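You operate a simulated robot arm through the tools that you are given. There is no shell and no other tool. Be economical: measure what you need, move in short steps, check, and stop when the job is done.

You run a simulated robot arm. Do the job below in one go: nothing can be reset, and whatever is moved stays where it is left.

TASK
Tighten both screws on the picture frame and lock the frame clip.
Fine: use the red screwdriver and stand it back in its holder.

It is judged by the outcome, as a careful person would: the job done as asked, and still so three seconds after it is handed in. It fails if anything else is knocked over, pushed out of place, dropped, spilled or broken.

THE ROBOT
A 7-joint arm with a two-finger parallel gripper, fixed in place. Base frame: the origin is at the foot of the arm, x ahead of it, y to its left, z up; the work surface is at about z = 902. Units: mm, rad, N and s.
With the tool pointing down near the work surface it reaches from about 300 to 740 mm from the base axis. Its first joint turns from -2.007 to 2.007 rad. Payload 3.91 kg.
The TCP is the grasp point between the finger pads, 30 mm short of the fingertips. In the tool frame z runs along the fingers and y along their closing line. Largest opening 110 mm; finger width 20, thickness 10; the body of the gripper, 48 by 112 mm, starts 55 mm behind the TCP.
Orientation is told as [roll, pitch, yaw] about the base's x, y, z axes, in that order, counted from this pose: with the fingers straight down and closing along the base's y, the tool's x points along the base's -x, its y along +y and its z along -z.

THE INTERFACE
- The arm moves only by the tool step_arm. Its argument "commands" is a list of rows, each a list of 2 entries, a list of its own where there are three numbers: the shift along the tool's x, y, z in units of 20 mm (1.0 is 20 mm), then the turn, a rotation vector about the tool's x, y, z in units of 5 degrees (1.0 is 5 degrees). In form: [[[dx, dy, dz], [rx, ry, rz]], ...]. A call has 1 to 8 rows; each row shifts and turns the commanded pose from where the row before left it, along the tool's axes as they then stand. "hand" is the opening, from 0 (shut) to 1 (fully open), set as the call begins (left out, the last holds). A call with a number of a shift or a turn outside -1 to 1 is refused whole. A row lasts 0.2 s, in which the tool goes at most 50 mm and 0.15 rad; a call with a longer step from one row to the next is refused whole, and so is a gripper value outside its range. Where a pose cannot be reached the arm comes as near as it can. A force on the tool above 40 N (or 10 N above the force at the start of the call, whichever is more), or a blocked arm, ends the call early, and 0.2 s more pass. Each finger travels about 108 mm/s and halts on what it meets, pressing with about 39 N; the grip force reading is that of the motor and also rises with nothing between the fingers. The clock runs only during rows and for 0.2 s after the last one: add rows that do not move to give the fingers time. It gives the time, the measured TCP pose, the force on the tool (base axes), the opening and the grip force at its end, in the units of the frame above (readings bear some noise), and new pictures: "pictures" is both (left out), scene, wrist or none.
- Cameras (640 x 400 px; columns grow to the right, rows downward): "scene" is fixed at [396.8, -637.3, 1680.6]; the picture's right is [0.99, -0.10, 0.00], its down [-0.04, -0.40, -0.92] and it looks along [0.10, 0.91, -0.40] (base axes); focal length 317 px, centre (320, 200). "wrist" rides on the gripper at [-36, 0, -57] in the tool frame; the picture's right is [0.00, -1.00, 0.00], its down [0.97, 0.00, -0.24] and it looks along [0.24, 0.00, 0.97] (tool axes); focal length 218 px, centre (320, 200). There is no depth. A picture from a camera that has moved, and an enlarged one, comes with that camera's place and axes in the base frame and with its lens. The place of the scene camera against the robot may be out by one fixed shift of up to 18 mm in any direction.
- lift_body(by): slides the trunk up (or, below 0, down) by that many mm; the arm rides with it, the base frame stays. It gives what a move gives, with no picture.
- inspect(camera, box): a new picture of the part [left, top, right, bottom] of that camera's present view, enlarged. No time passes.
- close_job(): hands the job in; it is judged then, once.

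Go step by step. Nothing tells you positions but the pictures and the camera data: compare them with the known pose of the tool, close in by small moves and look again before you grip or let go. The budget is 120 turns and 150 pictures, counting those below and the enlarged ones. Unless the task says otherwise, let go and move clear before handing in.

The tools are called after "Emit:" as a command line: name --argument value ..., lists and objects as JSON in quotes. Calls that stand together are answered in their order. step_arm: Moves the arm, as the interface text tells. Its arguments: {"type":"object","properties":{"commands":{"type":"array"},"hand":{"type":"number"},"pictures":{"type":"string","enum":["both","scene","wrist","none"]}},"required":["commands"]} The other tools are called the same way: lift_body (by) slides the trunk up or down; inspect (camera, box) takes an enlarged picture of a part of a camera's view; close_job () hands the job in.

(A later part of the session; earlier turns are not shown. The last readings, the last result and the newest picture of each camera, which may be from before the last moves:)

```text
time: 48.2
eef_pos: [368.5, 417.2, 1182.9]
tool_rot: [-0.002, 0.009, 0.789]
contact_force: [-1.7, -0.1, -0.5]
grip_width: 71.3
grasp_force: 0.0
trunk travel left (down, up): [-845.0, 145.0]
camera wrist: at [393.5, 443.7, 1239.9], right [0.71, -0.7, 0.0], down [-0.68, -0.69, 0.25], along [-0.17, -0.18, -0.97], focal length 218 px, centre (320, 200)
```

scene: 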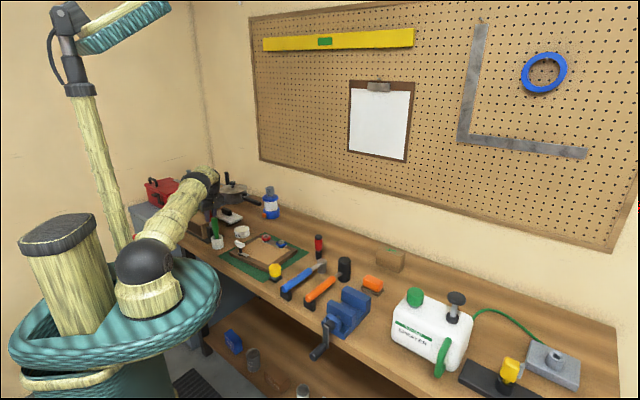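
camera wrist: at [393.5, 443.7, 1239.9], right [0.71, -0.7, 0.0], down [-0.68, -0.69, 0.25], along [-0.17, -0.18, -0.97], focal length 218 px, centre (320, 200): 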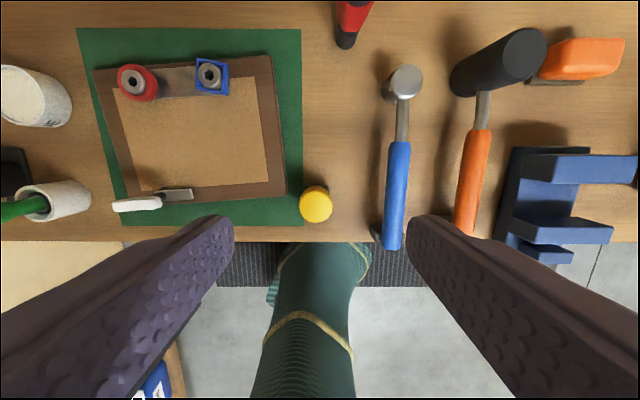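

Emit:
step_arm --commands '[[[-1, 0, 0], [0, 0, 0]], [[-1, 0, 0], [0, 0, 0]], [[-1, 0, 0], [0, 0, 0]], [[-1, 0, 0], [0, 0, 0]], [[-1, 0, 0.5], [0, 0, 0]], [[0, 0, 0], [0, 0, 0]]]' --pictures "wrist"

Emit:
inspect --camera "wrist" --box '[280, 0, 420, 120]'

```text
time: 49.6
eef_pos: [438.9, 487.6, 1172.7]
tool_rot: [-0.003, 0.008, 0.79]
contact_force: [0.6, 0.1, 0.4]
grip_width: 71.3
grasp_force: 0.1
trunk travel left (down, up): [-845.0, 145.0]
camera wrist: at [464.3, 514.4, 1230.0], right [0.71, -0.7, 0.0], down [-0.68, -0.69, 0.25], along [-0.17, -0.18, -0.97], focal length 218 px, centre (320, 200)
```

wrist: 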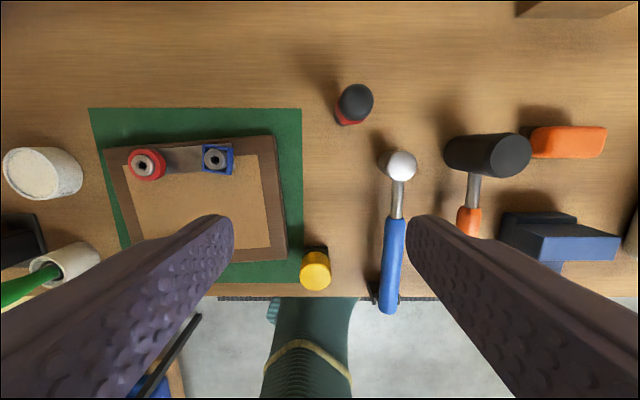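

```text
3.33 times, centred on (350, 60) of wrist
camera zoom: at [464.3, 514.4, 1230.0], right [0.71, -0.7, 0.0], down [-0.68, -0.69, 0.25], along [-0.17, -0.18, -0.97], focal length 728 px, centre (220, 667)
```

zoom: 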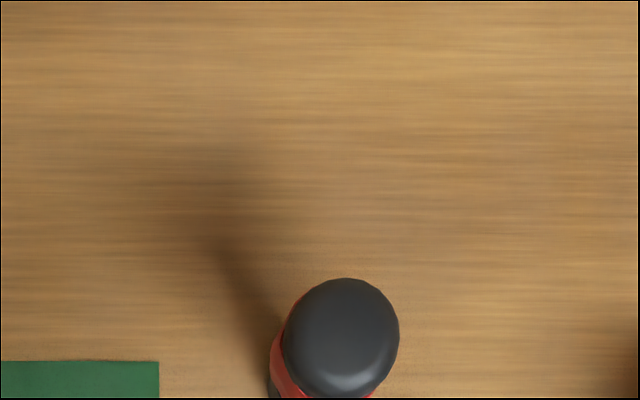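

The driver stands vertical at about (509,517), top z≈1018, radius ≈17; I need ~9° tilt there. I'll lower the trunk 60, tilt, and go to a pre-grasp point.

Emit:
lift_body --by -60

Emit:
step_arm --commands '[[[0, 0, 0], [0, -0.9, 0]], [[0, 0, 0], [0, -0.9, 0]], [[-0.82, -0.48, 0], [0, 0, 0]], [[-0.82, -0.48, 0], [0, 0, 0]], [[-0.83, -0.5, 0], [0, 0, 0]], [[0, 0, 0], [0, 0, 0]]]' --pictures "wrist"

Emit:
inspect --camera "wrist" --box '[240, 80, 400, 240]'

```text
time: 50.6
eef_pos: [438.7, 488.6, 1112.1]
tool_rot: [-0.003, 0.009, 0.789]
contact_force: [0.8, -0.4, -0.4]
grip_width: 71.6
grasp_force: 0.1
trunk travel left (down, up): [-785.0, 205.0]
```

```text
time: 52.0
eef_pos: [494.1, 502.5, 1118.8]
tool_rot: [0.0, -0.148, 0.789]
contact_force: [-0.7, 0.3, 0.4]
grip_width: 71.6
grasp_force: 0.2
trunk travel left (down, up): [-785.0, 205.0]
camera wrist: at [513.3, 521.9, 1181.8], right [0.71, -0.7, 0.0], down [-0.7, -0.71, 0.09], along [-0.06, -0.07, -1.0], focal length 218 px, centre (320, 200)
```

wrist: 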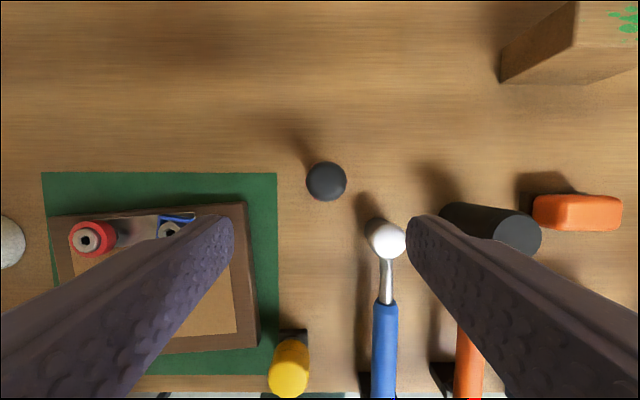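

```text
2.50 times, centred on (320, 160) of wrist
camera zoom: at [513.3, 521.9, 1181.8], right [0.71, -0.7, 0.0], down [-0.7, -0.71, 0.09], along [-0.06, -0.07, -1.0], focal length 546 px, centre (320, 300)
```

zoom: 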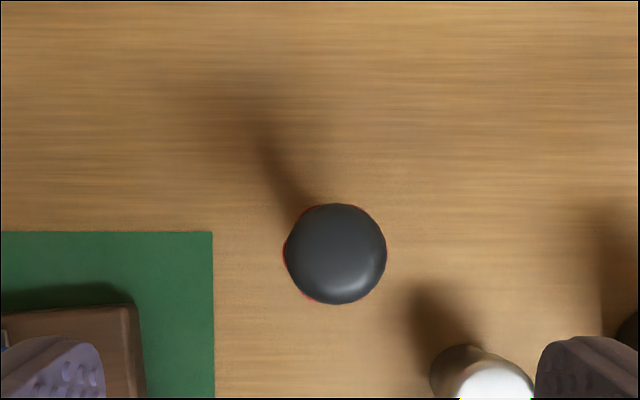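

Emit:
step_arm --commands '[[[0.03, -0.21, 0], [0, -0.5, 0]], [[0, 0, 0.9], [0, 0, 0]], [[0, 0, 0.9], [0, 0, 0]], [[0, 0, 0.9], [0, 0, 0]], [[0, 0, 0.9], [0, 0, 0]], [[0, 0, 0], [0, 0, 0]]]' --pictures "wrist"

```text
time: 53.4
eef_pos: [506.1, 508.8, 1049.7]
tool_rot: [-0.001, -0.191, 0.789]
contact_force: [0.2, 1.0, -1.3]
grip_width: 71.4
grasp_force: 0.0
trunk travel left (down, up): [-785.0, 205.0]
camera wrist: at [523.8, 526.2, 1112.6], right [0.71, -0.7, 0.0], down [-0.7, -0.71, 0.05], along [-0.03, -0.04, -1.0], focal length 218 px, centre (320, 200)
```

wrist: 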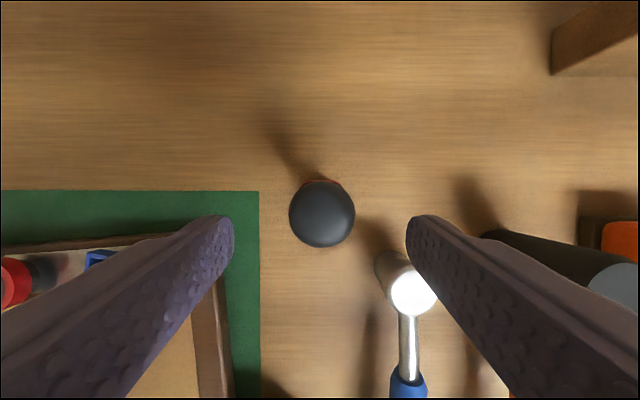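

Emit:
step_arm --commands '[[[0, 0, 0.8], [0, 0, 0]], [[0, 0, 0.8], [0, 0, 0]], [[0, 0, 0.8], [0, 0, 0]], [[0, 0, 0.75], [0, 0, 0]], [[0, 0, 0], [0, 0, 0]]]' --pictures "wrist"

Emit:
inspect --camera "scene" --box '[290, 200, 350, 265]'

```text
time: 54.6
eef_pos: [515.1, 516.8, 987.0]
tool_rot: [-0.002, -0.191, 0.789]
contact_force: [0.4, -0.1, -0.4]
grip_width: 71.4
grasp_force: 0.2
trunk travel left (down, up): [-785.0, 205.0]
camera wrist: at [532.3, 534.7, 1050.0], right [0.71, -0.7, 0.0], down [-0.7, -0.71, 0.05], along [-0.03, -0.04, -1.0], focal length 218 px, centre (320, 200)
```

wrist: 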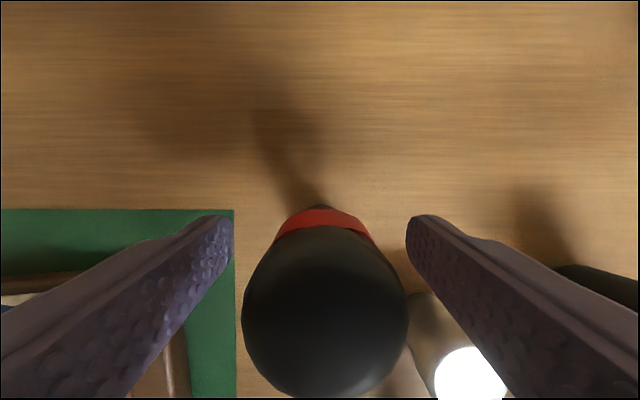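

```text
6.15 times, centred on (320, 232) of scene
camera zoom: at [396.8, -637.3, 1680.6], right [0.99, -0.1, 0.0], down [-0.04, -0.4, -0.92], along [0.1, 0.91, -0.4], focal length 1950 px, centre (320, 0)
```

zoom: 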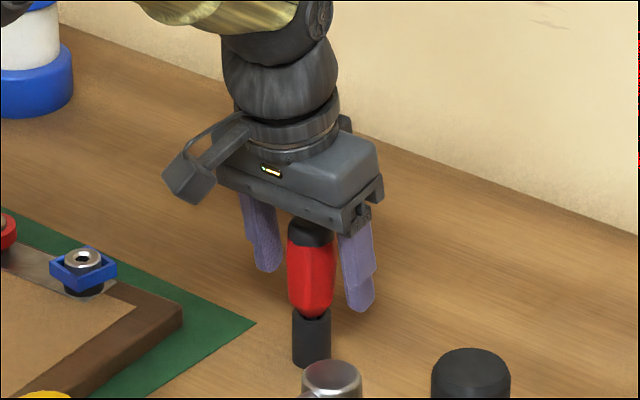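

Emit:
step_arm --commands '[[[0, 0, 0], [0, 0, 0]], [[0, 0, 0], [0, 0, 0]], [[0, 0, 0], [0, 0, 0]], [[0, 0, 0], [0, 0, 0]]]' --hand 0 --pictures "wrist"

```text
time: 55.6
eef_pos: [514.5, 516.8, 987.6]
tool_rot: [-0.002, -0.191, 0.789]
contact_force: [0.3, 0.2, 0.1]
grip_width: 32.7
grasp_force: 38.9
trunk travel left (down, up): [-785.0, 205.0]
camera wrist: at [532.3, 534.7, 1049.8], right [0.71, -0.7, 0.0], down [-0.7, -0.71, 0.05], along [-0.03, -0.04, -1.0], focal length 218 px, centre (320, 200)
```

wrist: 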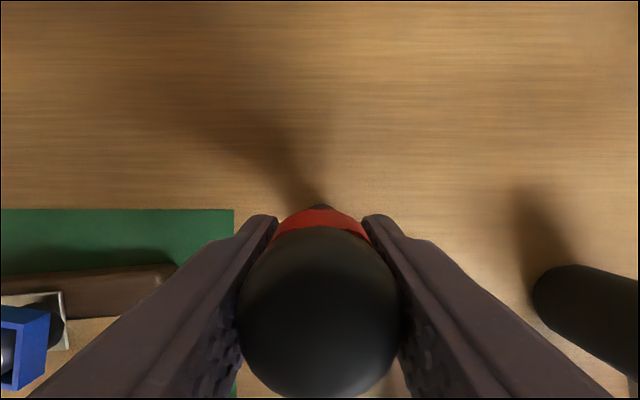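

Firm grip at TCP (514.5,516.8,987.6). Lifting straight up, slowly.

Emit:
step_arm --commands '[[[-0.048, 0, -0.245], [0, 0, 0]], [[-0.095, 0, -0.491], [0, 0, 0]], [[-0.095, 0, -0.491], [0, 0, 0]], [[-0.095, 0, -0.491], [0, 0, 0]], [[-0.14, 0, -0.737], [0, 0, 0]], [[-0.14, 0, -0.737], [0, 0, 0]], [[0, 0, 0], [0, 0, 0]]]' --pictures "both"

Emit:
inspect --camera "scene" --box '[290, 180, 350, 265]'

```text
time: 57.2
eef_pos: [515.1, 517.3, 1051.6]
tool_rot: [-0.002, -0.193, 0.787]
contact_force: [-1.1, -0.1, -0.6]
grip_width: 33.0
grasp_force: 39.3
trunk travel left (down, up): [-785.0, 205.0]
camera wrist: at [532.2, 534.9, 1115.3], right [0.71, -0.7, 0.0], down [-0.7, -0.71, 0.05], along [-0.03, -0.04, -1.0], focal length 218 px, centre (320, 200)
```

scene: 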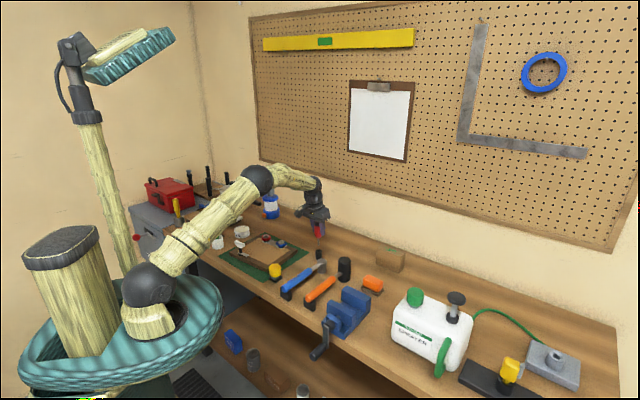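
wrist: 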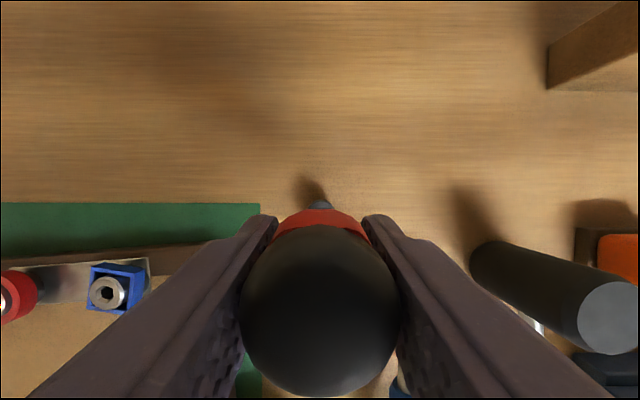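

```text
4.71 times, centred on (320, 222) of scene
camera zoom: at [396.8, -637.3, 1680.6], right [0.99, -0.1, 0.0], down [-0.04, -0.4, -0.92], along [0.1, 0.91, -0.4], focal length 1491 px, centre (320, 94)
```

zoom: 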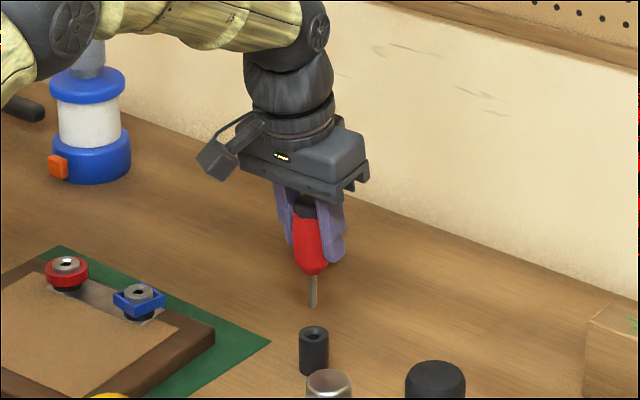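

The screwdriver is out; its tip is ≈84 mm below the TCP. Carrying it above the blue screw and winding the yaw back for a clockwise stroke.

Emit:
step_arm --commands '[[[0.3, 0.95, -0.165], [0, 0, 0]], [[0.3, 0.95, -0.165], [0, 0, 0]], [[0.3, 0.95, -0.165], [0, 0, 0]], [[0.3, 0.95, -0.165], [0, 0, 0]], [[0.3, 0.95, -0.165], [0, 0, 0]], [[0.3, 0.95, -0.165], [0, 0, 0]], [[0.3, 0.95, -0.165], [0, 0, 0]], [[0.3, 0.95, -0.165], [0, 0, 0]]]' --pictures "none"

Emit:
step_arm --commands '[[[0.23, 0.78, -0.11], [0, 0, 0]], [[0, 0, 0], [-0.19, 0, -0.98]], [[0, 0, 0], [-0.19, 0, -0.98]], [[0, 0, 0], [-0.19, 0, -0.98]], [[0, 0, 0], [-0.19, 0, -0.98]], [[0, 0, 0], [-0.19, 0, -0.98]], [[0, 0, 0], [-0.19, 0, -0.98]], [[0, 0, 0], [-0.19, 0, -0.98]]]' --pictures "none"

Emit:
step_arm --commands '[[[0, 0, 0], [-0.19, 0, -0.98]], [[0, 0, 0], [-0.19, 0, -0.98]], [[0, 0, 0], [-0.19, 0, -0.98]], [[0, 0, 0], [-0.19, 0, -0.98]], [[0, 0, 0], [-0.19, 0, -0.98]], [[0, 0, 0], [0, 0, 0]]]' --pictures "both"

Emit:
inspect --camera "scene" --box '[250, 200, 310, 260]'

```text
time: 59.0
eef_pos: [369.8, 587.0, 1068.8]
tool_rot: [-0.004, -0.193, 0.791]
contact_force: [0.0, 1.0, -0.6]
grip_width: 33.0
grasp_force: 38.8
trunk travel left (down, up): [-785.0, 205.0]
```

```text
time: 60.8
eef_pos: [356.6, 594.7, 1068.9]
tool_rot: [-0.004, -0.191, 1.403]
contact_force: [0.3, -0.6, -0.3]
grip_width: 32.9
grasp_force: 38.7
trunk travel left (down, up): [-785.0, 205.0]
```

```text
time: 62.2
eef_pos: [355.8, 594.6, 1069.1]
tool_rot: [-0.003, -0.189, 1.836]
contact_force: [-0.7, 0.1, -1.0]
grip_width: 32.6
grasp_force: 39.2
trunk travel left (down, up): [-785.0, 205.0]
camera wrist: at [349.0, 619.3, 1132.9], right [0.97, 0.26, 0.0], down [0.26, -0.96, 0.05], along [0.01, -0.05, -1.0], focal length 218 px, centre (320, 200)
```

scene: 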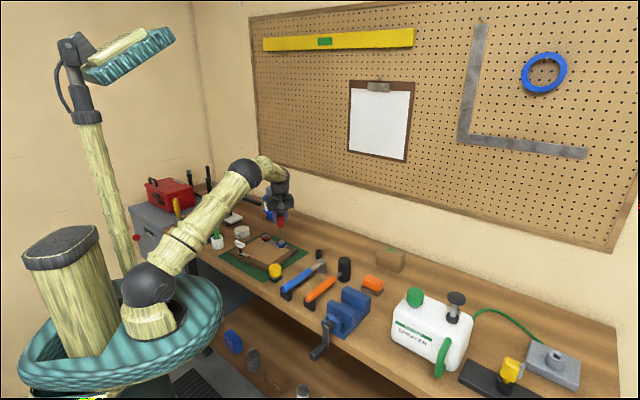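
wrist: 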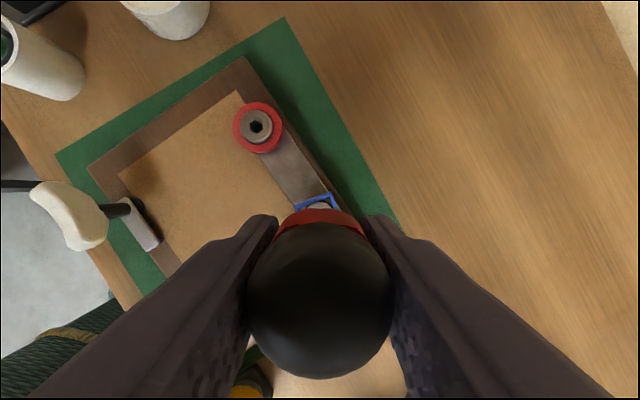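

```text
6.67 times, centred on (280, 230) of scene
camera zoom: at [396.8, -637.3, 1680.6], right [0.99, -0.1, 0.0], down [-0.04, -0.4, -0.92], along [0.1, 0.91, -0.4], focal length 2113 px, centre (587, 0)
```

zoom: 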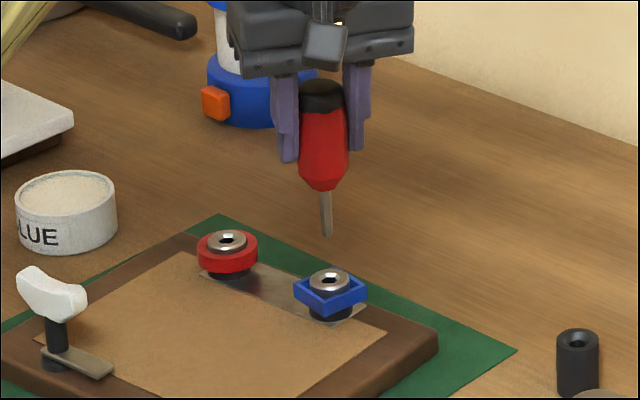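

Sideways alignment over the blue socket looks good; the depth direction needs checking. Descending to just above it and zooming in.

Emit:
step_arm --commands '[[[0.123, 0, 0.638], [0, 0, 0]], [[0.123, 0, 0.638], [0, 0, 0]], [[0, 0, 0], [0, 0, 0]]]' --pictures "none"

Emit:
inspect --camera "scene" --box '[265, 220, 297, 248]'

```text
time: 63.0
eef_pos: [356.1, 594.6, 1043.7]
tool_rot: [0.0, -0.191, 1.835]
contact_force: [-0.5, -0.2, -1.6]
grip_width: 33.0
grasp_force: 39.0
trunk travel left (down, up): [-785.0, 205.0]
```

```text
14.29 times, centred on (281, 234) of scene
camera zoom: at [396.8, -637.3, 1680.6], right [0.99, -0.1, 0.0], down [-0.04, -0.4, -0.92], along [0.1, 0.91, -0.4], focal length 4527 px, centre (877, -286)
```

zoom: 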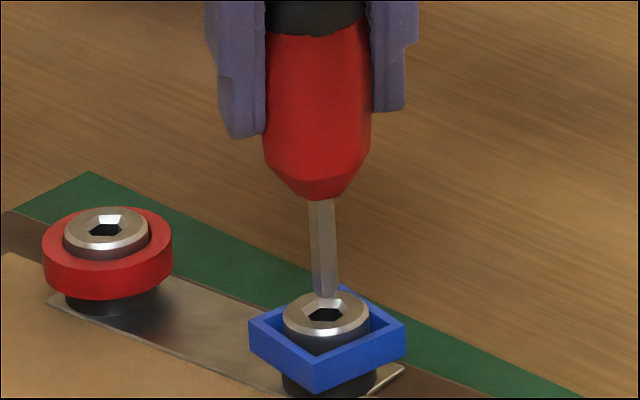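

The tip is close above the blue socket; my estimate says it needs about +2.5 mm in y. I'll shift and lower 5 mm, then look again.

Emit:
step_arm --commands '[[[-0.118, -0.033, 0.023], [0, 0, 0]], [[0.0475, 0, 0.2455], [0, 0, 0]], [[0, 0, 0], [0, 0, 0]]]' --pictures "none"

Emit:
inspect --camera "scene" --box '[271, 228, 291, 246]'

```text
time: 63.8
eef_pos: [355.7, 597.1, 1038.2]
tool_rot: [-0.001, -0.191, 1.836]
contact_force: [-0.9, -0.5, -0.3]
grip_width: 32.9
grasp_force: 39.3
trunk travel left (down, up): [-785.0, 205.0]
```

```text
16.00 times, centred on (281, 237) of scene
camera zoom: at [396.8, -637.3, 1680.6], right [0.99, -0.1, 0.0], down [-0.04, -0.4, -0.92], along [0.1, 0.91, -0.4], focal length 5071 px, centre (944, -392)
```

zoom: 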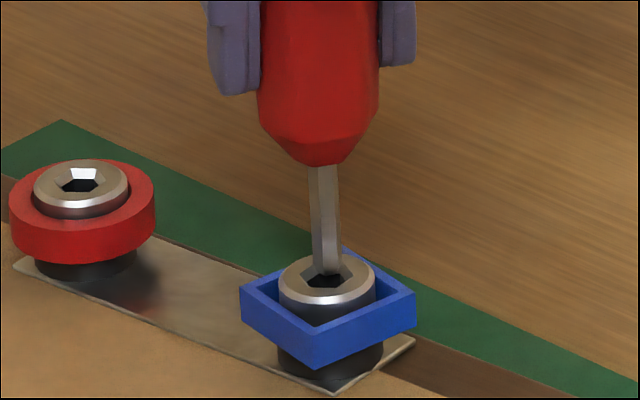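

Emit:
step_arm --commands '[[[0.0143, 0, 0.0737], [0, 0, 0]], [[0.0143, 0, 0.0737], [0, 0, 0]], [[0.0143, 0, 0.0737], [0, 0, 0]], [[0, 0, 0], [0, 0, 0]]]' --pictures "none"

Emit:
inspect --camera "scene" --box '[271, 228, 291, 246]'

```text
time: 64.8
eef_pos: [355.4, 595.8, 1032.7]
tool_rot: [0.001, -0.188, 1.834]
contact_force: [-1.5, -4.4, 1.8]
grip_width: 32.8
grasp_force: 39.1
trunk travel left (down, up): [-785.0, 205.0]
```

```text
16.00 times, centred on (281, 237) of scene
camera zoom: at [396.8, -637.3, 1680.6], right [0.99, -0.1, 0.0], down [-0.04, -0.4, -0.92], along [0.1, 0.91, -0.4], focal length 5071 px, centre (944, -392)
```

zoom: 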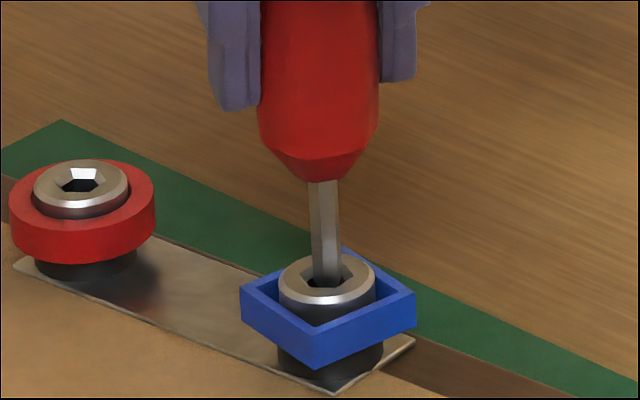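

The tip is sliding into the socket (funnelled slightly to −y). Following that correction and pressing in a bit more.

Emit:
step_arm --commands '[[[0.05, 0.013, -0.009], [0, 0, 0]], [[0.0143, 0, 0.0737], [0, 0, 0]], [[0.0143, 0, 0.0737], [0, 0, 0]], [[0.0143, 0, 0.0737], [0, 0, 0]], [[0, 0, 0], [0, 0, 0]]]' --pictures "none"

Emit:
inspect --camera "scene" --box '[271, 228, 291, 246]'

```text
time: 66.0
eef_pos: [356.0, 594.9, 1028.9]
tool_rot: [-0.001, -0.19, 1.835]
contact_force: [-0.9, -1.6, -1.0]
grip_width: 32.6
grasp_force: 38.6
trunk travel left (down, up): [-785.0, 205.0]
```

```text
16.00 times, centred on (281, 237) of scene
camera zoom: at [396.8, -637.3, 1680.6], right [0.99, -0.1, 0.0], down [-0.04, -0.4, -0.92], along [0.1, 0.91, -0.4], focal length 5071 px, centre (944, -392)
```

zoom: 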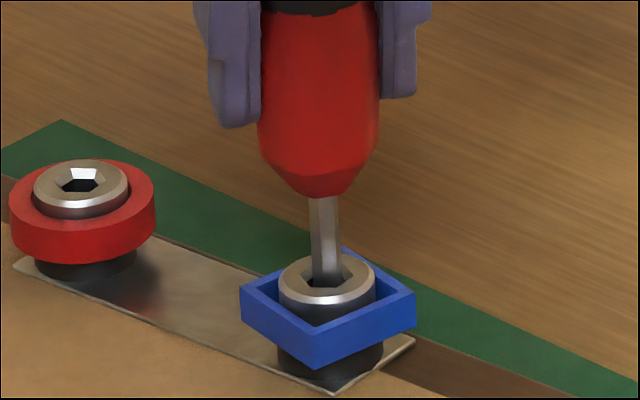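

Emit:
step_arm --commands '[[[0.0143, 0, 0.0737], [0, 0, 0]], [[0.0143, 0, 0.0737], [0, 0, 0]], [[0.0143, 0, 0.0737], [0, 0, 0]], [[0, 0, 0], [0, 0, 0]]]' --pictures "none"

Emit:
inspect --camera "scene" --box '[271, 228, 291, 246]'

```text
time: 67.0
eef_pos: [356.6, 595.8, 1026.1]
tool_rot: [-0.003, -0.192, 1.833]
contact_force: [-0.5, -2.4, 9.0]
grip_width: 32.7
grasp_force: 39.1
trunk travel left (down, up): [-785.0, 205.0]
```

```text
16.00 times, centred on (281, 237) of scene
camera zoom: at [396.8, -637.3, 1680.6], right [0.99, -0.1, 0.0], down [-0.04, -0.4, -0.92], along [0.1, 0.91, -0.4], focal length 5071 px, centre (944, -392)
```

zoom: 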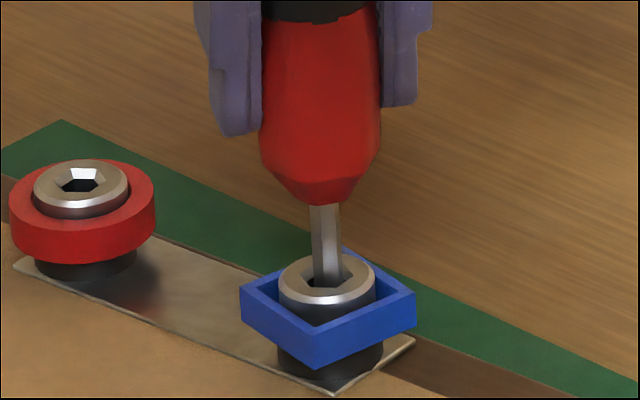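

The bit is bottomed in the blue socket with ~9 N. Turning clockwise 40° and checking.

Emit:
step_arm --commands '[[[0, 0, 0], [0.19, 0, 0.98]], [[0, 0, 0], [0.19, 0, 0.98]], [[0, 0, 0], [0.19, 0, 0.98]], [[0, 0, 0], [0.19, 0, 0.98]], [[0, 0, 0], [0.19, 0, 0.98]], [[0, 0, 0], [0.19, 0, 0.98]], [[0, 0, 0], [0.19, 0, 0.98]], [[0, 0, 0], [0.19, 0, 0.98]]]' --pictures "none"

Emit:
inspect --camera "scene" --box '[271, 228, 291, 246]'

```text
time: 68.8
eef_pos: [356.7, 594.8, 1023.5]
tool_rot: [-0.001, -0.191, 1.136]
contact_force: [5.0, 0.1, 4.3]
grip_width: 32.6
grasp_force: 38.2
trunk travel left (down, up): [-785.0, 205.0]
```

```text
16.00 times, centred on (281, 237) of scene
camera zoom: at [396.8, -637.3, 1680.6], right [0.99, -0.1, 0.0], down [-0.04, -0.4, -0.92], along [0.1, 0.91, -0.4], focal length 5071 px, centre (944, -392)
```

zoom: 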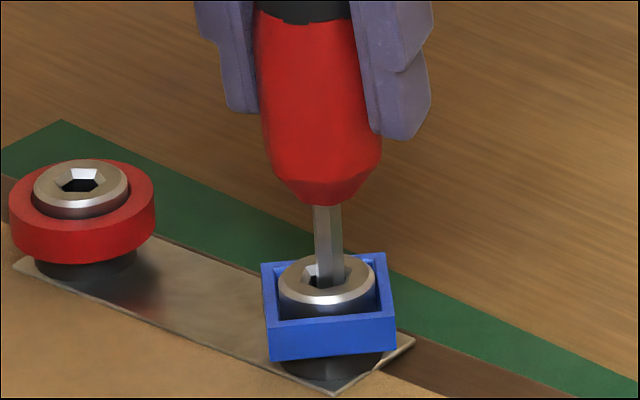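

Screw and ring turn with the driver. Continuing clockwise with a light follow-down.

Emit:
step_arm --commands '[[[0.003, 0, 0.012], [0.19, 0, 0.98]], [[0.003, 0, 0.012], [0.19, 0, 0.98]], [[0.003, 0, 0.012], [0.19, 0, 0.98]], [[0.003, 0, 0.012], [0.19, 0, 0.98]], [[0.003, 0, 0.012], [0.19, 0, 0.98]], [[0.003, 0, 0.012], [0.19, 0, 0.98]], [[0.003, 0, 0.012], [0.19, 0, 0.98]], [[0.003, 0, 0.012], [0.19, 0, 0.98]]]' --pictures "none"

Emit:
inspect --camera "scene" --box '[271, 228, 291, 246]'

```text
time: 70.6
eef_pos: [355.9, 595.1, 1022.7]
tool_rot: [-0.003, -0.192, 0.439]
contact_force: [4.1, -3.8, 1.8]
grip_width: 32.7
grasp_force: 39.3
trunk travel left (down, up): [-785.0, 205.0]
```

```text
16.00 times, centred on (281, 237) of scene
camera zoom: at [396.8, -637.3, 1680.6], right [0.99, -0.1, 0.0], down [-0.04, -0.4, -0.92], along [0.1, 0.91, -0.4], focal length 5071 px, centre (944, -392)
```

zoom: 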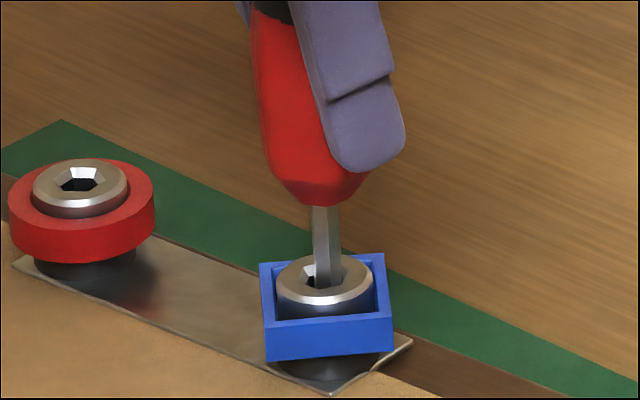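

The blue screw rotated ~28° and then stopped dead while the hand slipped on, which looks like a tight stop. I'll lift out, wind back, and go to the red screw at ≈(284.7,654.7).

Emit:
step_arm --commands '[[[-0.095, 0, -0.491], [0, 0, 0]], [[-0.1425, 0, -0.7365], [0, 0, 0]], [[-0.1425, 0, -0.7365], [0, 0, 0]], [[0, 0, 0], [-0.19, 0, -0.98]], [[0, 0, 0], [-0.19, 0, -0.98]], [[0, 0, 0], [-0.19, 0, -0.98]], [[0, 0, 0], [-0.19, 0, -0.98]], [[0, 0, 0], [-0.19, 0, -0.98]]]' --pictures "none"

Emit:
inspect --camera "scene" --box '[261, 218, 291, 246]'

Emit:
step_arm --commands '[[[0, 0, 0], [-0.19, 0, -0.98]], [[0, 0, 0], [-0.19, 0, -0.98]], [[0, 0, 0], [-0.19, 0, -0.98]], [[0, 0, 0], [-0.19, 0, -0.98]], [[0, 0, 0], [-0.19, 0, -0.98]], [[0, 0, 0], [-0.19, 0, -0.98]], [[0, 0, 0], [-0.19, 0, -0.98]], [[0, 0, 0], [-0.19, 0, -0.98]]]' --pictures "none"

Emit:
step_arm --commands '[[[0, 0, 0], [-0.19, 0, -0.98]], [[0, 0, 0], [-0.19, 0, -0.98]], [[0, 0, 0], [-0.19, 0, -0.98]], [[-0.935, 0.666, 0.181], [0, 0, 0]], [[-0.935, 0.666, 0.181], [0, 0, 0]], [[-0.935, 0.666, 0.181], [0, 0, 0]], [[-0.935, 0.666, 0.181], [0, 0, 0]], [[0, 0, 0], [0, 0, 0]]]' --pictures "none"

Emit:
inspect --camera "scene" --box '[251, 213, 291, 248]'

```text
time: 72.4
eef_pos: [356.2, 595.5, 1063.4]
tool_rot: [-0.004, -0.191, 0.878]
contact_force: [0.4, 0.9, 0.1]
grip_width: 32.7
grasp_force: 38.6
trunk travel left (down, up): [-785.0, 205.0]
```

```text
14.29 times, centred on (276, 232) of scene
camera zoom: at [396.8, -637.3, 1680.6], right [0.99, -0.1, 0.0], down [-0.04, -0.4, -0.92], along [0.1, 0.91, -0.4], focal length 4527 px, centre (949, -257)
```

zoom: 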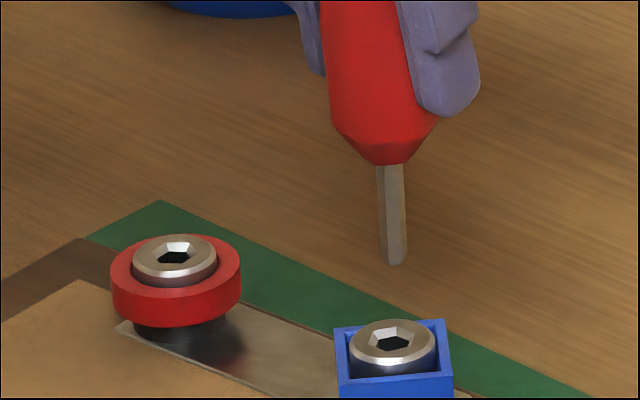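

```text
time: 74.2
eef_pos: [355.1, 594.1, 1062.5]
tool_rot: [-0.002, -0.191, 1.574]
contact_force: [0.1, 0.1, -0.1]
grip_width: 33.0
grasp_force: 39.2
trunk travel left (down, up): [-785.0, 205.0]
```

```text
time: 76.0
eef_pos: [284.6, 653.4, 1061.4]
tool_rot: [0.0, -0.189, 1.834]
contact_force: [0.2, -0.3, -0.3]
grip_width: 33.0
grasp_force: 39.0
trunk travel left (down, up): [-785.0, 205.0]
```

```text
11.43 times, centred on (271, 230) of scene
camera zoom: at [396.8, -637.3, 1680.6], right [0.99, -0.1, 0.0], down [-0.04, -0.4, -0.92], along [0.1, 0.91, -0.4], focal length 3622 px, centre (880, -149)
```

zoom: 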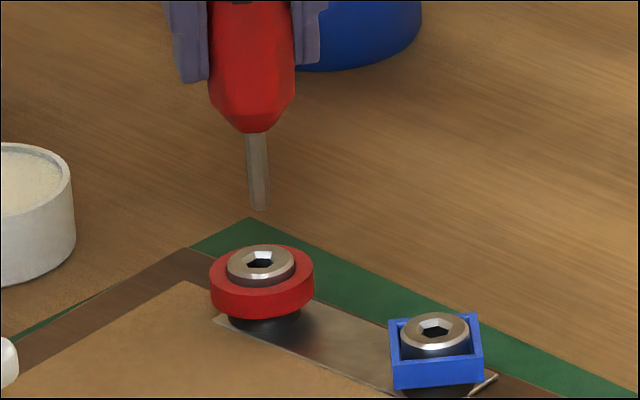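

Emit:
step_arm --commands '[[[-0.062, -0.017, 0.012], [0, 0, 0]], [[0.109, 0, 0.565], [0, 0, 0]], [[0.109, 0, 0.565], [0, 0, 0]], [[0, 0, 0], [0, 0, 0]]]' --pictures "none"

Emit:
inspect --camera "scene" --box '[255, 224, 275, 242]'

```text
time: 77.0
eef_pos: [285.4, 655.8, 1039.4]
tool_rot: [-0.002, -0.19, 1.834]
contact_force: [0.4, -0.5, -1.4]
grip_width: 32.8
grasp_force: 39.3
trunk travel left (down, up): [-785.0, 205.0]
```

```text
16.00 times, centred on (265, 233) of scene
camera zoom: at [396.8, -637.3, 1680.6], right [0.99, -0.1, 0.0], down [-0.04, -0.4, -0.92], along [0.1, 0.91, -0.4], focal length 5071 px, centre (1200, -328)
```

zoom: 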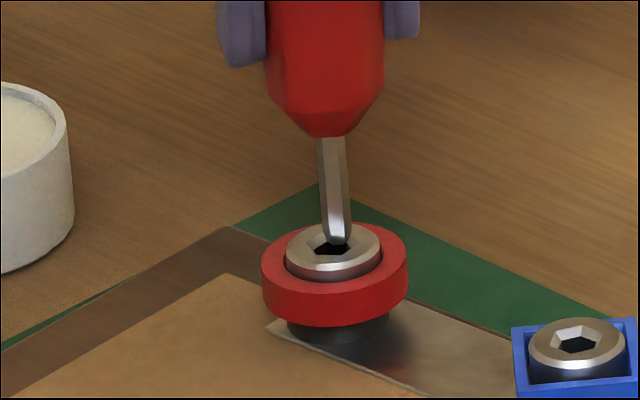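

Emit:
step_arm --commands '[[[-0.017, 0.063, 0.003], [0, 0, 0]], [[0.0143, 0, 0.0737], [0, 0, 0]], [[0.0143, 0, 0.0737], [0, 0, 0]], [[0.0143, 0, 0.0737], [0, 0, 0]], [[0, 0, 0], [0, 0, 0]]]' --pictures "none"

Emit:
inspect --camera "scene" --box '[255, 224, 275, 242]'

```text
time: 78.2
eef_pos: [282.3, 656.7, 1034.9]
tool_rot: [-0.001, -0.191, 1.833]
contact_force: [0.1, -0.6, -0.5]
grip_width: 32.5
grasp_force: 38.6
trunk travel left (down, up): [-785.0, 205.0]
```

```text
16.00 times, centred on (265, 233) of scene
camera zoom: at [396.8, -637.3, 1680.6], right [0.99, -0.1, 0.0], down [-0.04, -0.4, -0.92], along [0.1, 0.91, -0.4], focal length 5071 px, centre (1200, -328)
```

zoom: 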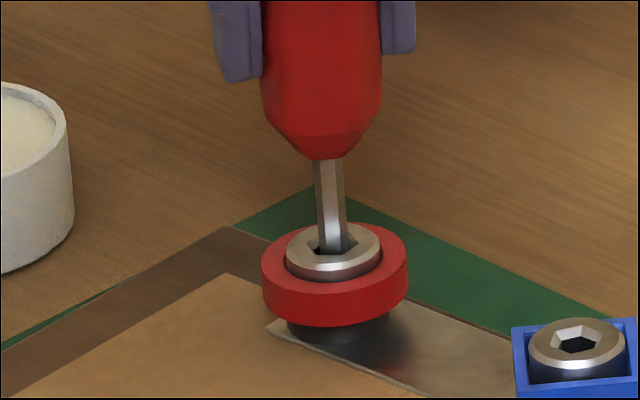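

The tip is in the red socket's mouth; pressing in.

Emit:
step_arm --commands '[[[0.0143, 0, 0.0737], [0, 0, 0]], [[0.0143, 0, 0.0737], [0, 0, 0]], [[0.0143, 0, 0.0737], [0, 0, 0]], [[0.0143, 0, 0.0737], [0, 0, 0]], [[0.0143, 0, 0.0737], [0, 0, 0]], [[0.0095, 0, 0.049], [0, 0, 0]], [[0, 0, 0], [0, 0, 0]]]' --pictures "none"

Emit:
inspect --camera "scene" --box '[255, 224, 275, 242]'

```text
time: 79.8
eef_pos: [281.5, 656.5, 1029.3]
tool_rot: [-0.006, -0.194, 1.836]
contact_force: [1.1, 3.0, 19.5]
grip_width: 32.3
grasp_force: 38.7
trunk travel left (down, up): [-785.0, 205.0]
```

```text
16.00 times, centred on (265, 233) of scene
camera zoom: at [396.8, -637.3, 1680.6], right [0.99, -0.1, 0.0], down [-0.04, -0.4, -0.92], along [0.1, 0.91, -0.4], focal length 5071 px, centre (1200, -328)
```

zoom: 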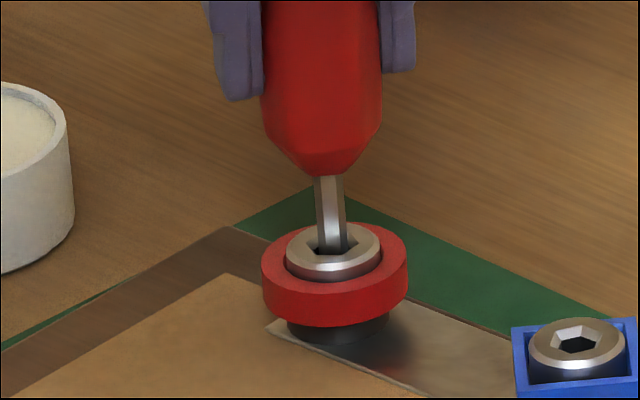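

Bottomed (about 20 N). Easing slightly, then turning clockwise.

Emit:
step_arm --commands '[[[-0.0095, 0, -0.049], [0, 0, 0]], [[0, 0, 0], [0.19, 0, 0.98]], [[0, 0, 0], [0.19, 0, 0.98]], [[0, 0, 0], [0.19, 0, 0.98]], [[0, 0, 0], [0.19, 0, 0.98]], [[0, 0, 0], [0.19, 0, 0.98]], [[0, 0, 0], [0.19, 0, 0.98]], [[0, 0, 0], [0.19, 0, 0.98]]]' --pictures "none"

Emit:
inspect --camera "scene" --box '[255, 224, 275, 242]'

Emit:
step_arm --commands '[[[0, 0, 0], [0.19, 0, 0.98]], [[0, 0, 0], [0.19, 0, 0.98]], [[0, 0, 0], [0.19, 0, 0.98]], [[0, 0, 0], [0.19, 0, 0.98]], [[0, 0, 0], [0.19, 0, 0.98]], [[0, 0, 0], [0.19, 0, 0.98]], [[0, 0, 0], [0.19, 0, 0.98]], [[0, 0, 0], [0.19, 0, 0.98]]]' --pictures "none"

Emit:
inspect --camera "scene" --box '[255, 224, 275, 242]'

```text
time: 81.6
eef_pos: [281.6, 655.5, 1028.1]
tool_rot: [-0.003, -0.192, 1.225]
contact_force: [1.7, -0.2, 12.2]
grip_width: 32.0
grasp_force: 39.3
trunk travel left (down, up): [-785.0, 205.0]
```

```text
16.00 times, centred on (265, 233) of scene
camera zoom: at [396.8, -637.3, 1680.6], right [0.99, -0.1, 0.0], down [-0.04, -0.4, -0.92], along [0.1, 0.91, -0.4], focal length 5071 px, centre (1200, -328)
```

zoom: 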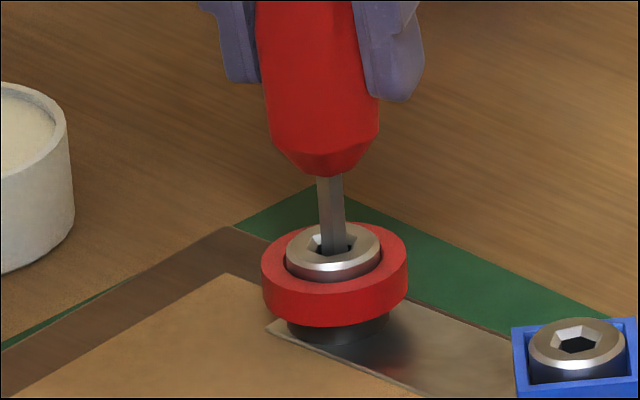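

```text
time: 83.4
eef_pos: [282.4, 654.9, 1027.0]
tool_rot: [-0.003, -0.193, 0.525]
contact_force: [-2.8, 0.2, 4.9]
grip_width: 32.3
grasp_force: 38.8
trunk travel left (down, up): [-785.0, 205.0]
```

```text
16.00 times, centred on (265, 233) of scene
camera zoom: at [396.8, -637.3, 1680.6], right [0.99, -0.1, 0.0], down [-0.04, -0.4, -0.92], along [0.1, 0.91, -0.4], focal length 5071 px, centre (1200, -328)
```

zoom: 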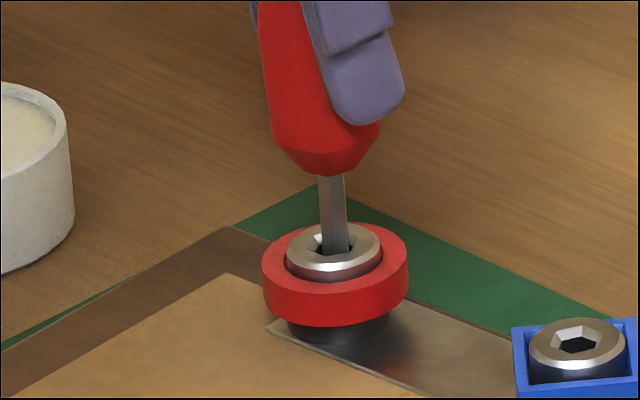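

Emit:
step_arm --commands '[[[-0.095, 0, -0.491], [0, 0, 0]], [[-0.1425, 0, -0.7365], [0, 0, 0]], [[-0.1425, 0, -0.7365], [0, 0, 0]], [[0, 0, 0], [0, 0, 0]]]' --pictures "wrist"

Emit:
inspect --camera "scene" --box '[255, 224, 290, 246]'

```text
time: 84.4
eef_pos: [283.3, 657.2, 1067.0]
tool_rot: [-0.004, -0.191, 0.526]
contact_force: [-0.6, -0.3, -0.2]
grip_width: 32.7
grasp_force: 38.9
trunk travel left (down, up): [-785.0, 205.0]
camera wrist: at [304.0, 670.2, 1131.3], right [0.5, -0.86, 0.0], down [-0.86, -0.5, 0.05], along [-0.04, -0.03, -1.0], focal length 218 px, centre (320, 200)
```

wrist: 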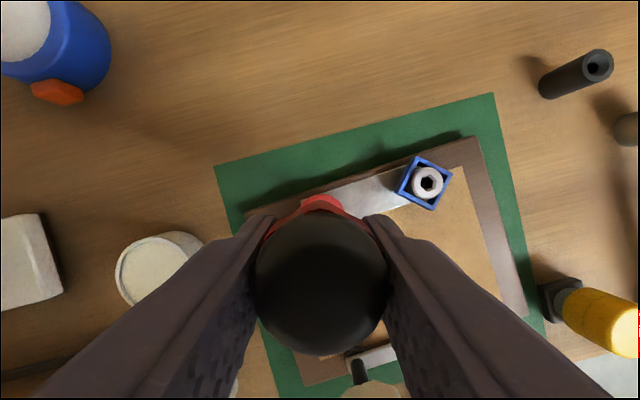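

```text
16.00 times, centred on (272, 235) of scene
camera zoom: at [396.8, -637.3, 1680.6], right [0.99, -0.1, 0.0], down [-0.04, -0.4, -0.92], along [0.1, 0.91, -0.4], focal length 5071 px, centre (1080, -360)
```

zoom: 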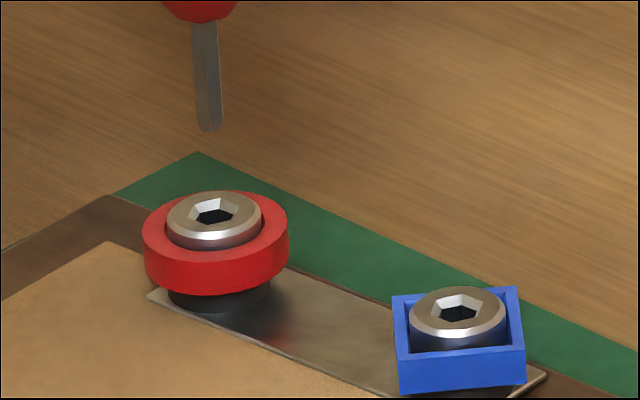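

Both sockets rotated by the same ~28–30° and stopped at the same orientation; both screws are tight. Now returning the driver to above its holder.

Emit:
step_arm --commands '[[[0, 0, 0], [-0.19, 0, -0.98]], [[0, 0, 0], [-0.19, 0, -0.98]], [[0, 0, 0], [-0.19, 0, -0.98]], [[-0.23, -0.939, 0], [0, 0, 0]], [[-0.23, -0.939, 0], [0, 0, 0]], [[-0.23, -0.939, 0], [0, 0, 0]], [[-0.23, -0.939, 0], [0, 0, 0]], [[-0.23, -0.939, 0], [0, 0, 0]]]' --pictures "none"

Emit:
step_arm --commands '[[[-0.23, -0.939, 0], [0, 0, 0]], [[-0.23, -0.939, 0], [0, 0, 0]], [[-0.23, -0.939, 0], [0, 0, 0]], [[-0.23, -0.939, 0], [0, 0, 0]], [[-0.23, -0.939, 0], [0, 0, 0]], [[-0.23, -0.939, 0], [0, 0, 0]], [[-0.23, -0.939, 0.1], [0, 0, 0]], [[0, 0, 0], [0, 0, 0]]]' --pictures "none"

```text
time: 86.2
eef_pos: [365.1, 604.6, 1072.2]
tool_rot: [0.0, -0.192, 0.792]
contact_force: [-0.4, 0.0, -1.5]
grip_width: 32.6
grasp_force: 38.4
trunk travel left (down, up): [-785.0, 205.0]
```

```text
time: 88.0
eef_pos: [481.9, 536.6, 1076.6]
tool_rot: [-0.001, -0.191, 0.788]
contact_force: [-1.0, 0.3, -1.7]
grip_width: 32.7
grasp_force: 39.2
trunk travel left (down, up): [-785.0, 205.0]
```

Emit:
step_arm --commands '[[[-0.22, -0.93, 0.04], [0, 0, 0]], [[-0.22, -0.93, 0.04], [0, 0, 0]], [[0.12, 0, 0.615], [0, 0, 0]], [[0.12, 0, 0.615], [0, 0, 0]], [[0, 0, 0], [0, 0, 0]]]' --pictures "none"

Emit:
inspect --camera "scene" --box '[305, 228, 333, 258]'

```text
time: 89.2
eef_pos: [513.7, 517.2, 1050.6]
tool_rot: [-0.002, -0.191, 0.788]
contact_force: [-0.3, 0.2, 0.1]
grip_width: 32.3
grasp_force: 39.4
trunk travel left (down, up): [-785.0, 205.0]
```

```text
13.33 times, centred on (319, 243) of scene
camera zoom: at [396.8, -637.3, 1680.6], right [0.99, -0.1, 0.0], down [-0.04, -0.4, -0.92], along [0.1, 0.91, -0.4], focal length 4226 px, centre (333, -373)
```

zoom: 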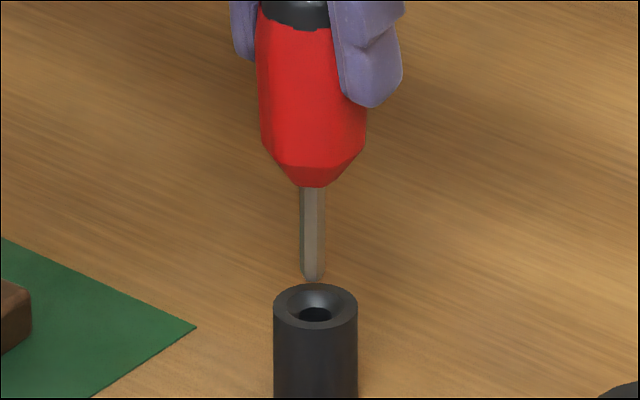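

Emit:
step_arm --commands '[[[-0.035, -0.035, 0.007], [0, 0, 0]], [[0.057, 0, 0.295], [0, 0, 0]], [[0.057, 0, 0.295], [0, 0, 0]], [[0.057, 0, 0.295], [0, 0, 0]], [[0.057, 0, 0.295], [0, 0, 0]], [[0.057, 0, 0.295], [0, 0, 0]], [[0.057, 0, 0.295], [0, 0, 0]], [[0, 0, 0], [0, 0, 0]]]' --pictures "none"

Emit:
inspect --camera "scene" --box '[305, 228, 333, 258]'

```text
time: 91.0
eef_pos: [515.5, 516.3, 1015.4]
tool_rot: [-0.003, -0.191, 0.789]
contact_force: [0.0, -0.2, -0.7]
grip_width: 32.6
grasp_force: 39.8
trunk travel left (down, up): [-785.0, 205.0]
```

```text
13.33 times, centred on (319, 243) of scene
camera zoom: at [396.8, -637.3, 1680.6], right [0.99, -0.1, 0.0], down [-0.04, -0.4, -0.92], along [0.1, 0.91, -0.4], focal length 4226 px, centre (333, -373)
```

zoom: 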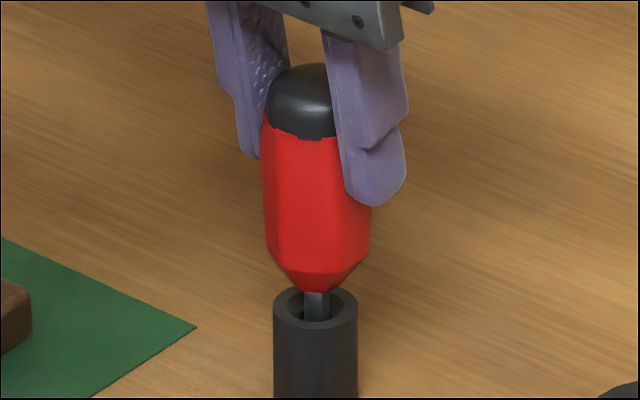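

Emit:
step_arm --commands '[[[0.057, 0, 0.295], [0, 0, 0]], [[0.057, 0, 0.295], [0, 0, 0]], [[0.057, 0, 0.295], [0, 0, 0]], [[0.048, 0, 0.245], [0, 0, 0]], [[0.019, 0, 0.098], [0, 0, 0]], [[0.0143, 0, 0.0737], [0, 0, 0]], [[0, 0, 0], [0, 0, 0]]]' --pictures "none"

Emit:
inspect --camera "scene" --box '[305, 228, 333, 258]'

```text
time: 92.6
eef_pos: [514.8, 515.5, 993.1]
tool_rot: [-0.001, -0.197, 0.789]
contact_force: [3.7, 1.0, 27.1]
grip_width: 32.8
grasp_force: 39.1
trunk travel left (down, up): [-785.0, 205.0]
```

```text
13.33 times, centred on (319, 243) of scene
camera zoom: at [396.8, -637.3, 1680.6], right [0.99, -0.1, 0.0], down [-0.04, -0.4, -0.92], along [0.1, 0.91, -0.4], focal length 4226 px, centre (333, -373)
```

zoom: 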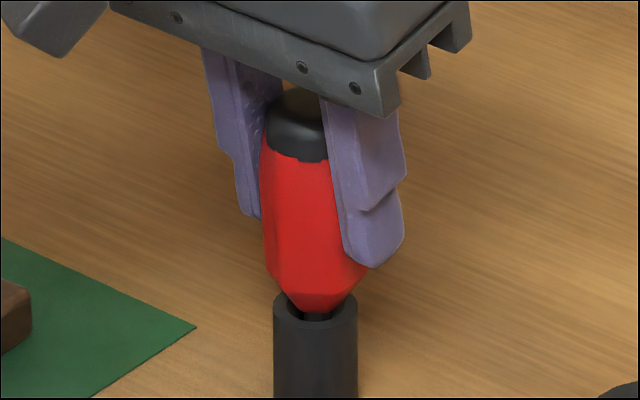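

The driver is seated as it was originally. Easing the pressure, opening and backing off along the tool axis.

Emit:
step_arm --commands '[[[-0.014, 0, -0.0737], [0, 0, 0]], [[-0.014, 0, -0.0737], [0, 0, 0]], [[0, 0, 0], [0, 0, 0]]]' --pictures "none"

Emit:
step_arm --commands '[[[0, 0, 0], [0, 0, 0]], [[0, 0, 0], [0, 0, 0]], [[0, 0, 0], [0, 0, 0]]]' --hand 0.65 --pictures "wrist"

```text
time: 93.4
eef_pos: [514.2, 515.1, 992.0]
tool_rot: [-0.001, -0.194, 0.788]
contact_force: [6.0, 2.4, 19.3]
grip_width: 32.6
grasp_force: 39.0
trunk travel left (down, up): [-785.0, 205.0]
```

```text
time: 94.2
eef_pos: [516.0, 516.0, 990.9]
tool_rot: [-0.002, -0.189, 0.79]
contact_force: [0.5, -0.7, 0.0]
grip_width: 71.2
grasp_force: 0.0
trunk travel left (down, up): [-785.0, 205.0]
camera wrist: at [532.1, 534.0, 1055.2], right [0.71, -0.7, 0.0], down [-0.7, -0.71, 0.05], along [-0.04, -0.04, -1.0], focal length 218 px, centre (320, 200)
```

wrist: 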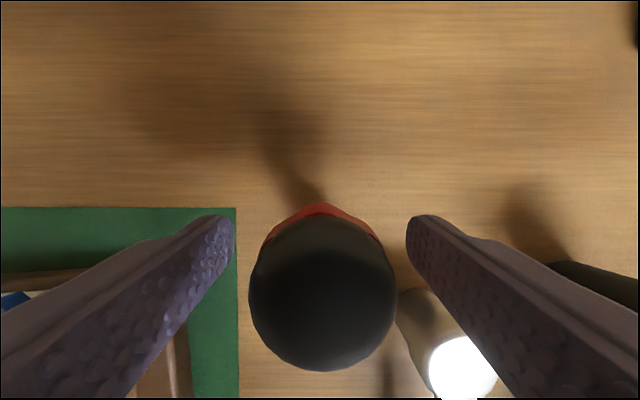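

Emit:
step_arm --commands '[[[0, 0, -0.6], [0, 0, 0]], [[0, 0, -1], [0, 0, 0]], [[0, 0, -1], [0, 0, 0]], [[0, 0, -1], [0, 0, 0]], [[0, 0, -1], [0, 0, 0]], [[0, 0, -1], [0, 1, 0]], [[0, 0, -0.5], [0, 1, 0]], [[0, 0, 0], [0, 0.18, 0]]]' --pictures "none"

Emit:
inspect --camera "scene" --box '[295, 220, 345, 265]'

Emit:
inspect --camera "scene" --box '[228, 230, 268, 262]'

```text
time: 96.0
eef_pos: [498.4, 500.8, 1111.4]
tool_rot: [-0.002, 0.001, 0.79]
contact_force: [0.2, 0.7, -0.1]
grip_width: 71.5
grasp_force: 0.0
trunk travel left (down, up): [-785.0, 205.0]
```

```text
8.89 times, centred on (320, 242) of scene
camera zoom: at [396.8, -637.3, 1680.6], right [0.99, -0.1, 0.0], down [-0.04, -0.4, -0.92], along [0.1, 0.91, -0.4], focal length 2817 px, centre (320, -178)
```

zoom: 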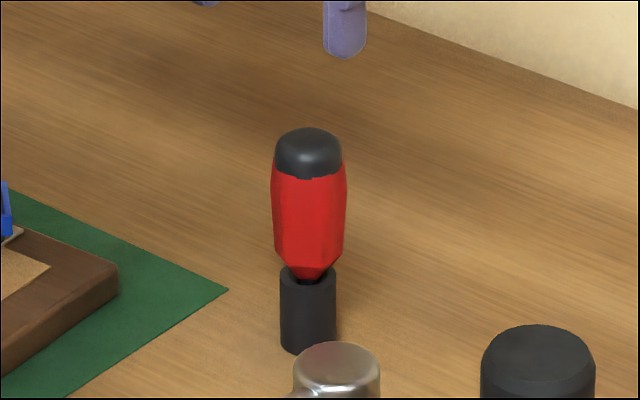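

```text
12.50 times, centred on (248, 246) of scene
camera zoom: at [396.8, -637.3, 1680.6], right [0.99, -0.1, 0.0], down [-0.04, -0.4, -0.92], along [0.1, 0.91, -0.4], focal length 3962 px, centre (1220, -375)
```

zoom: 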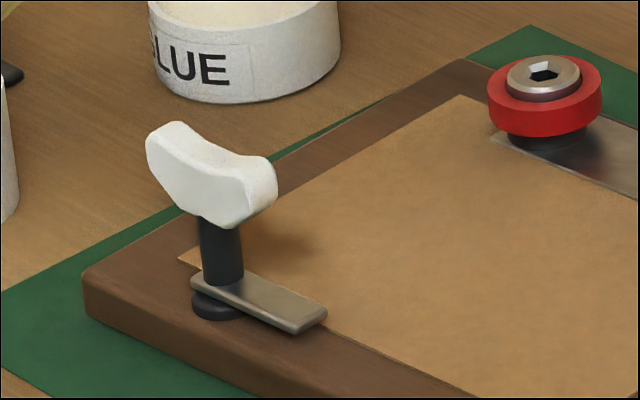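

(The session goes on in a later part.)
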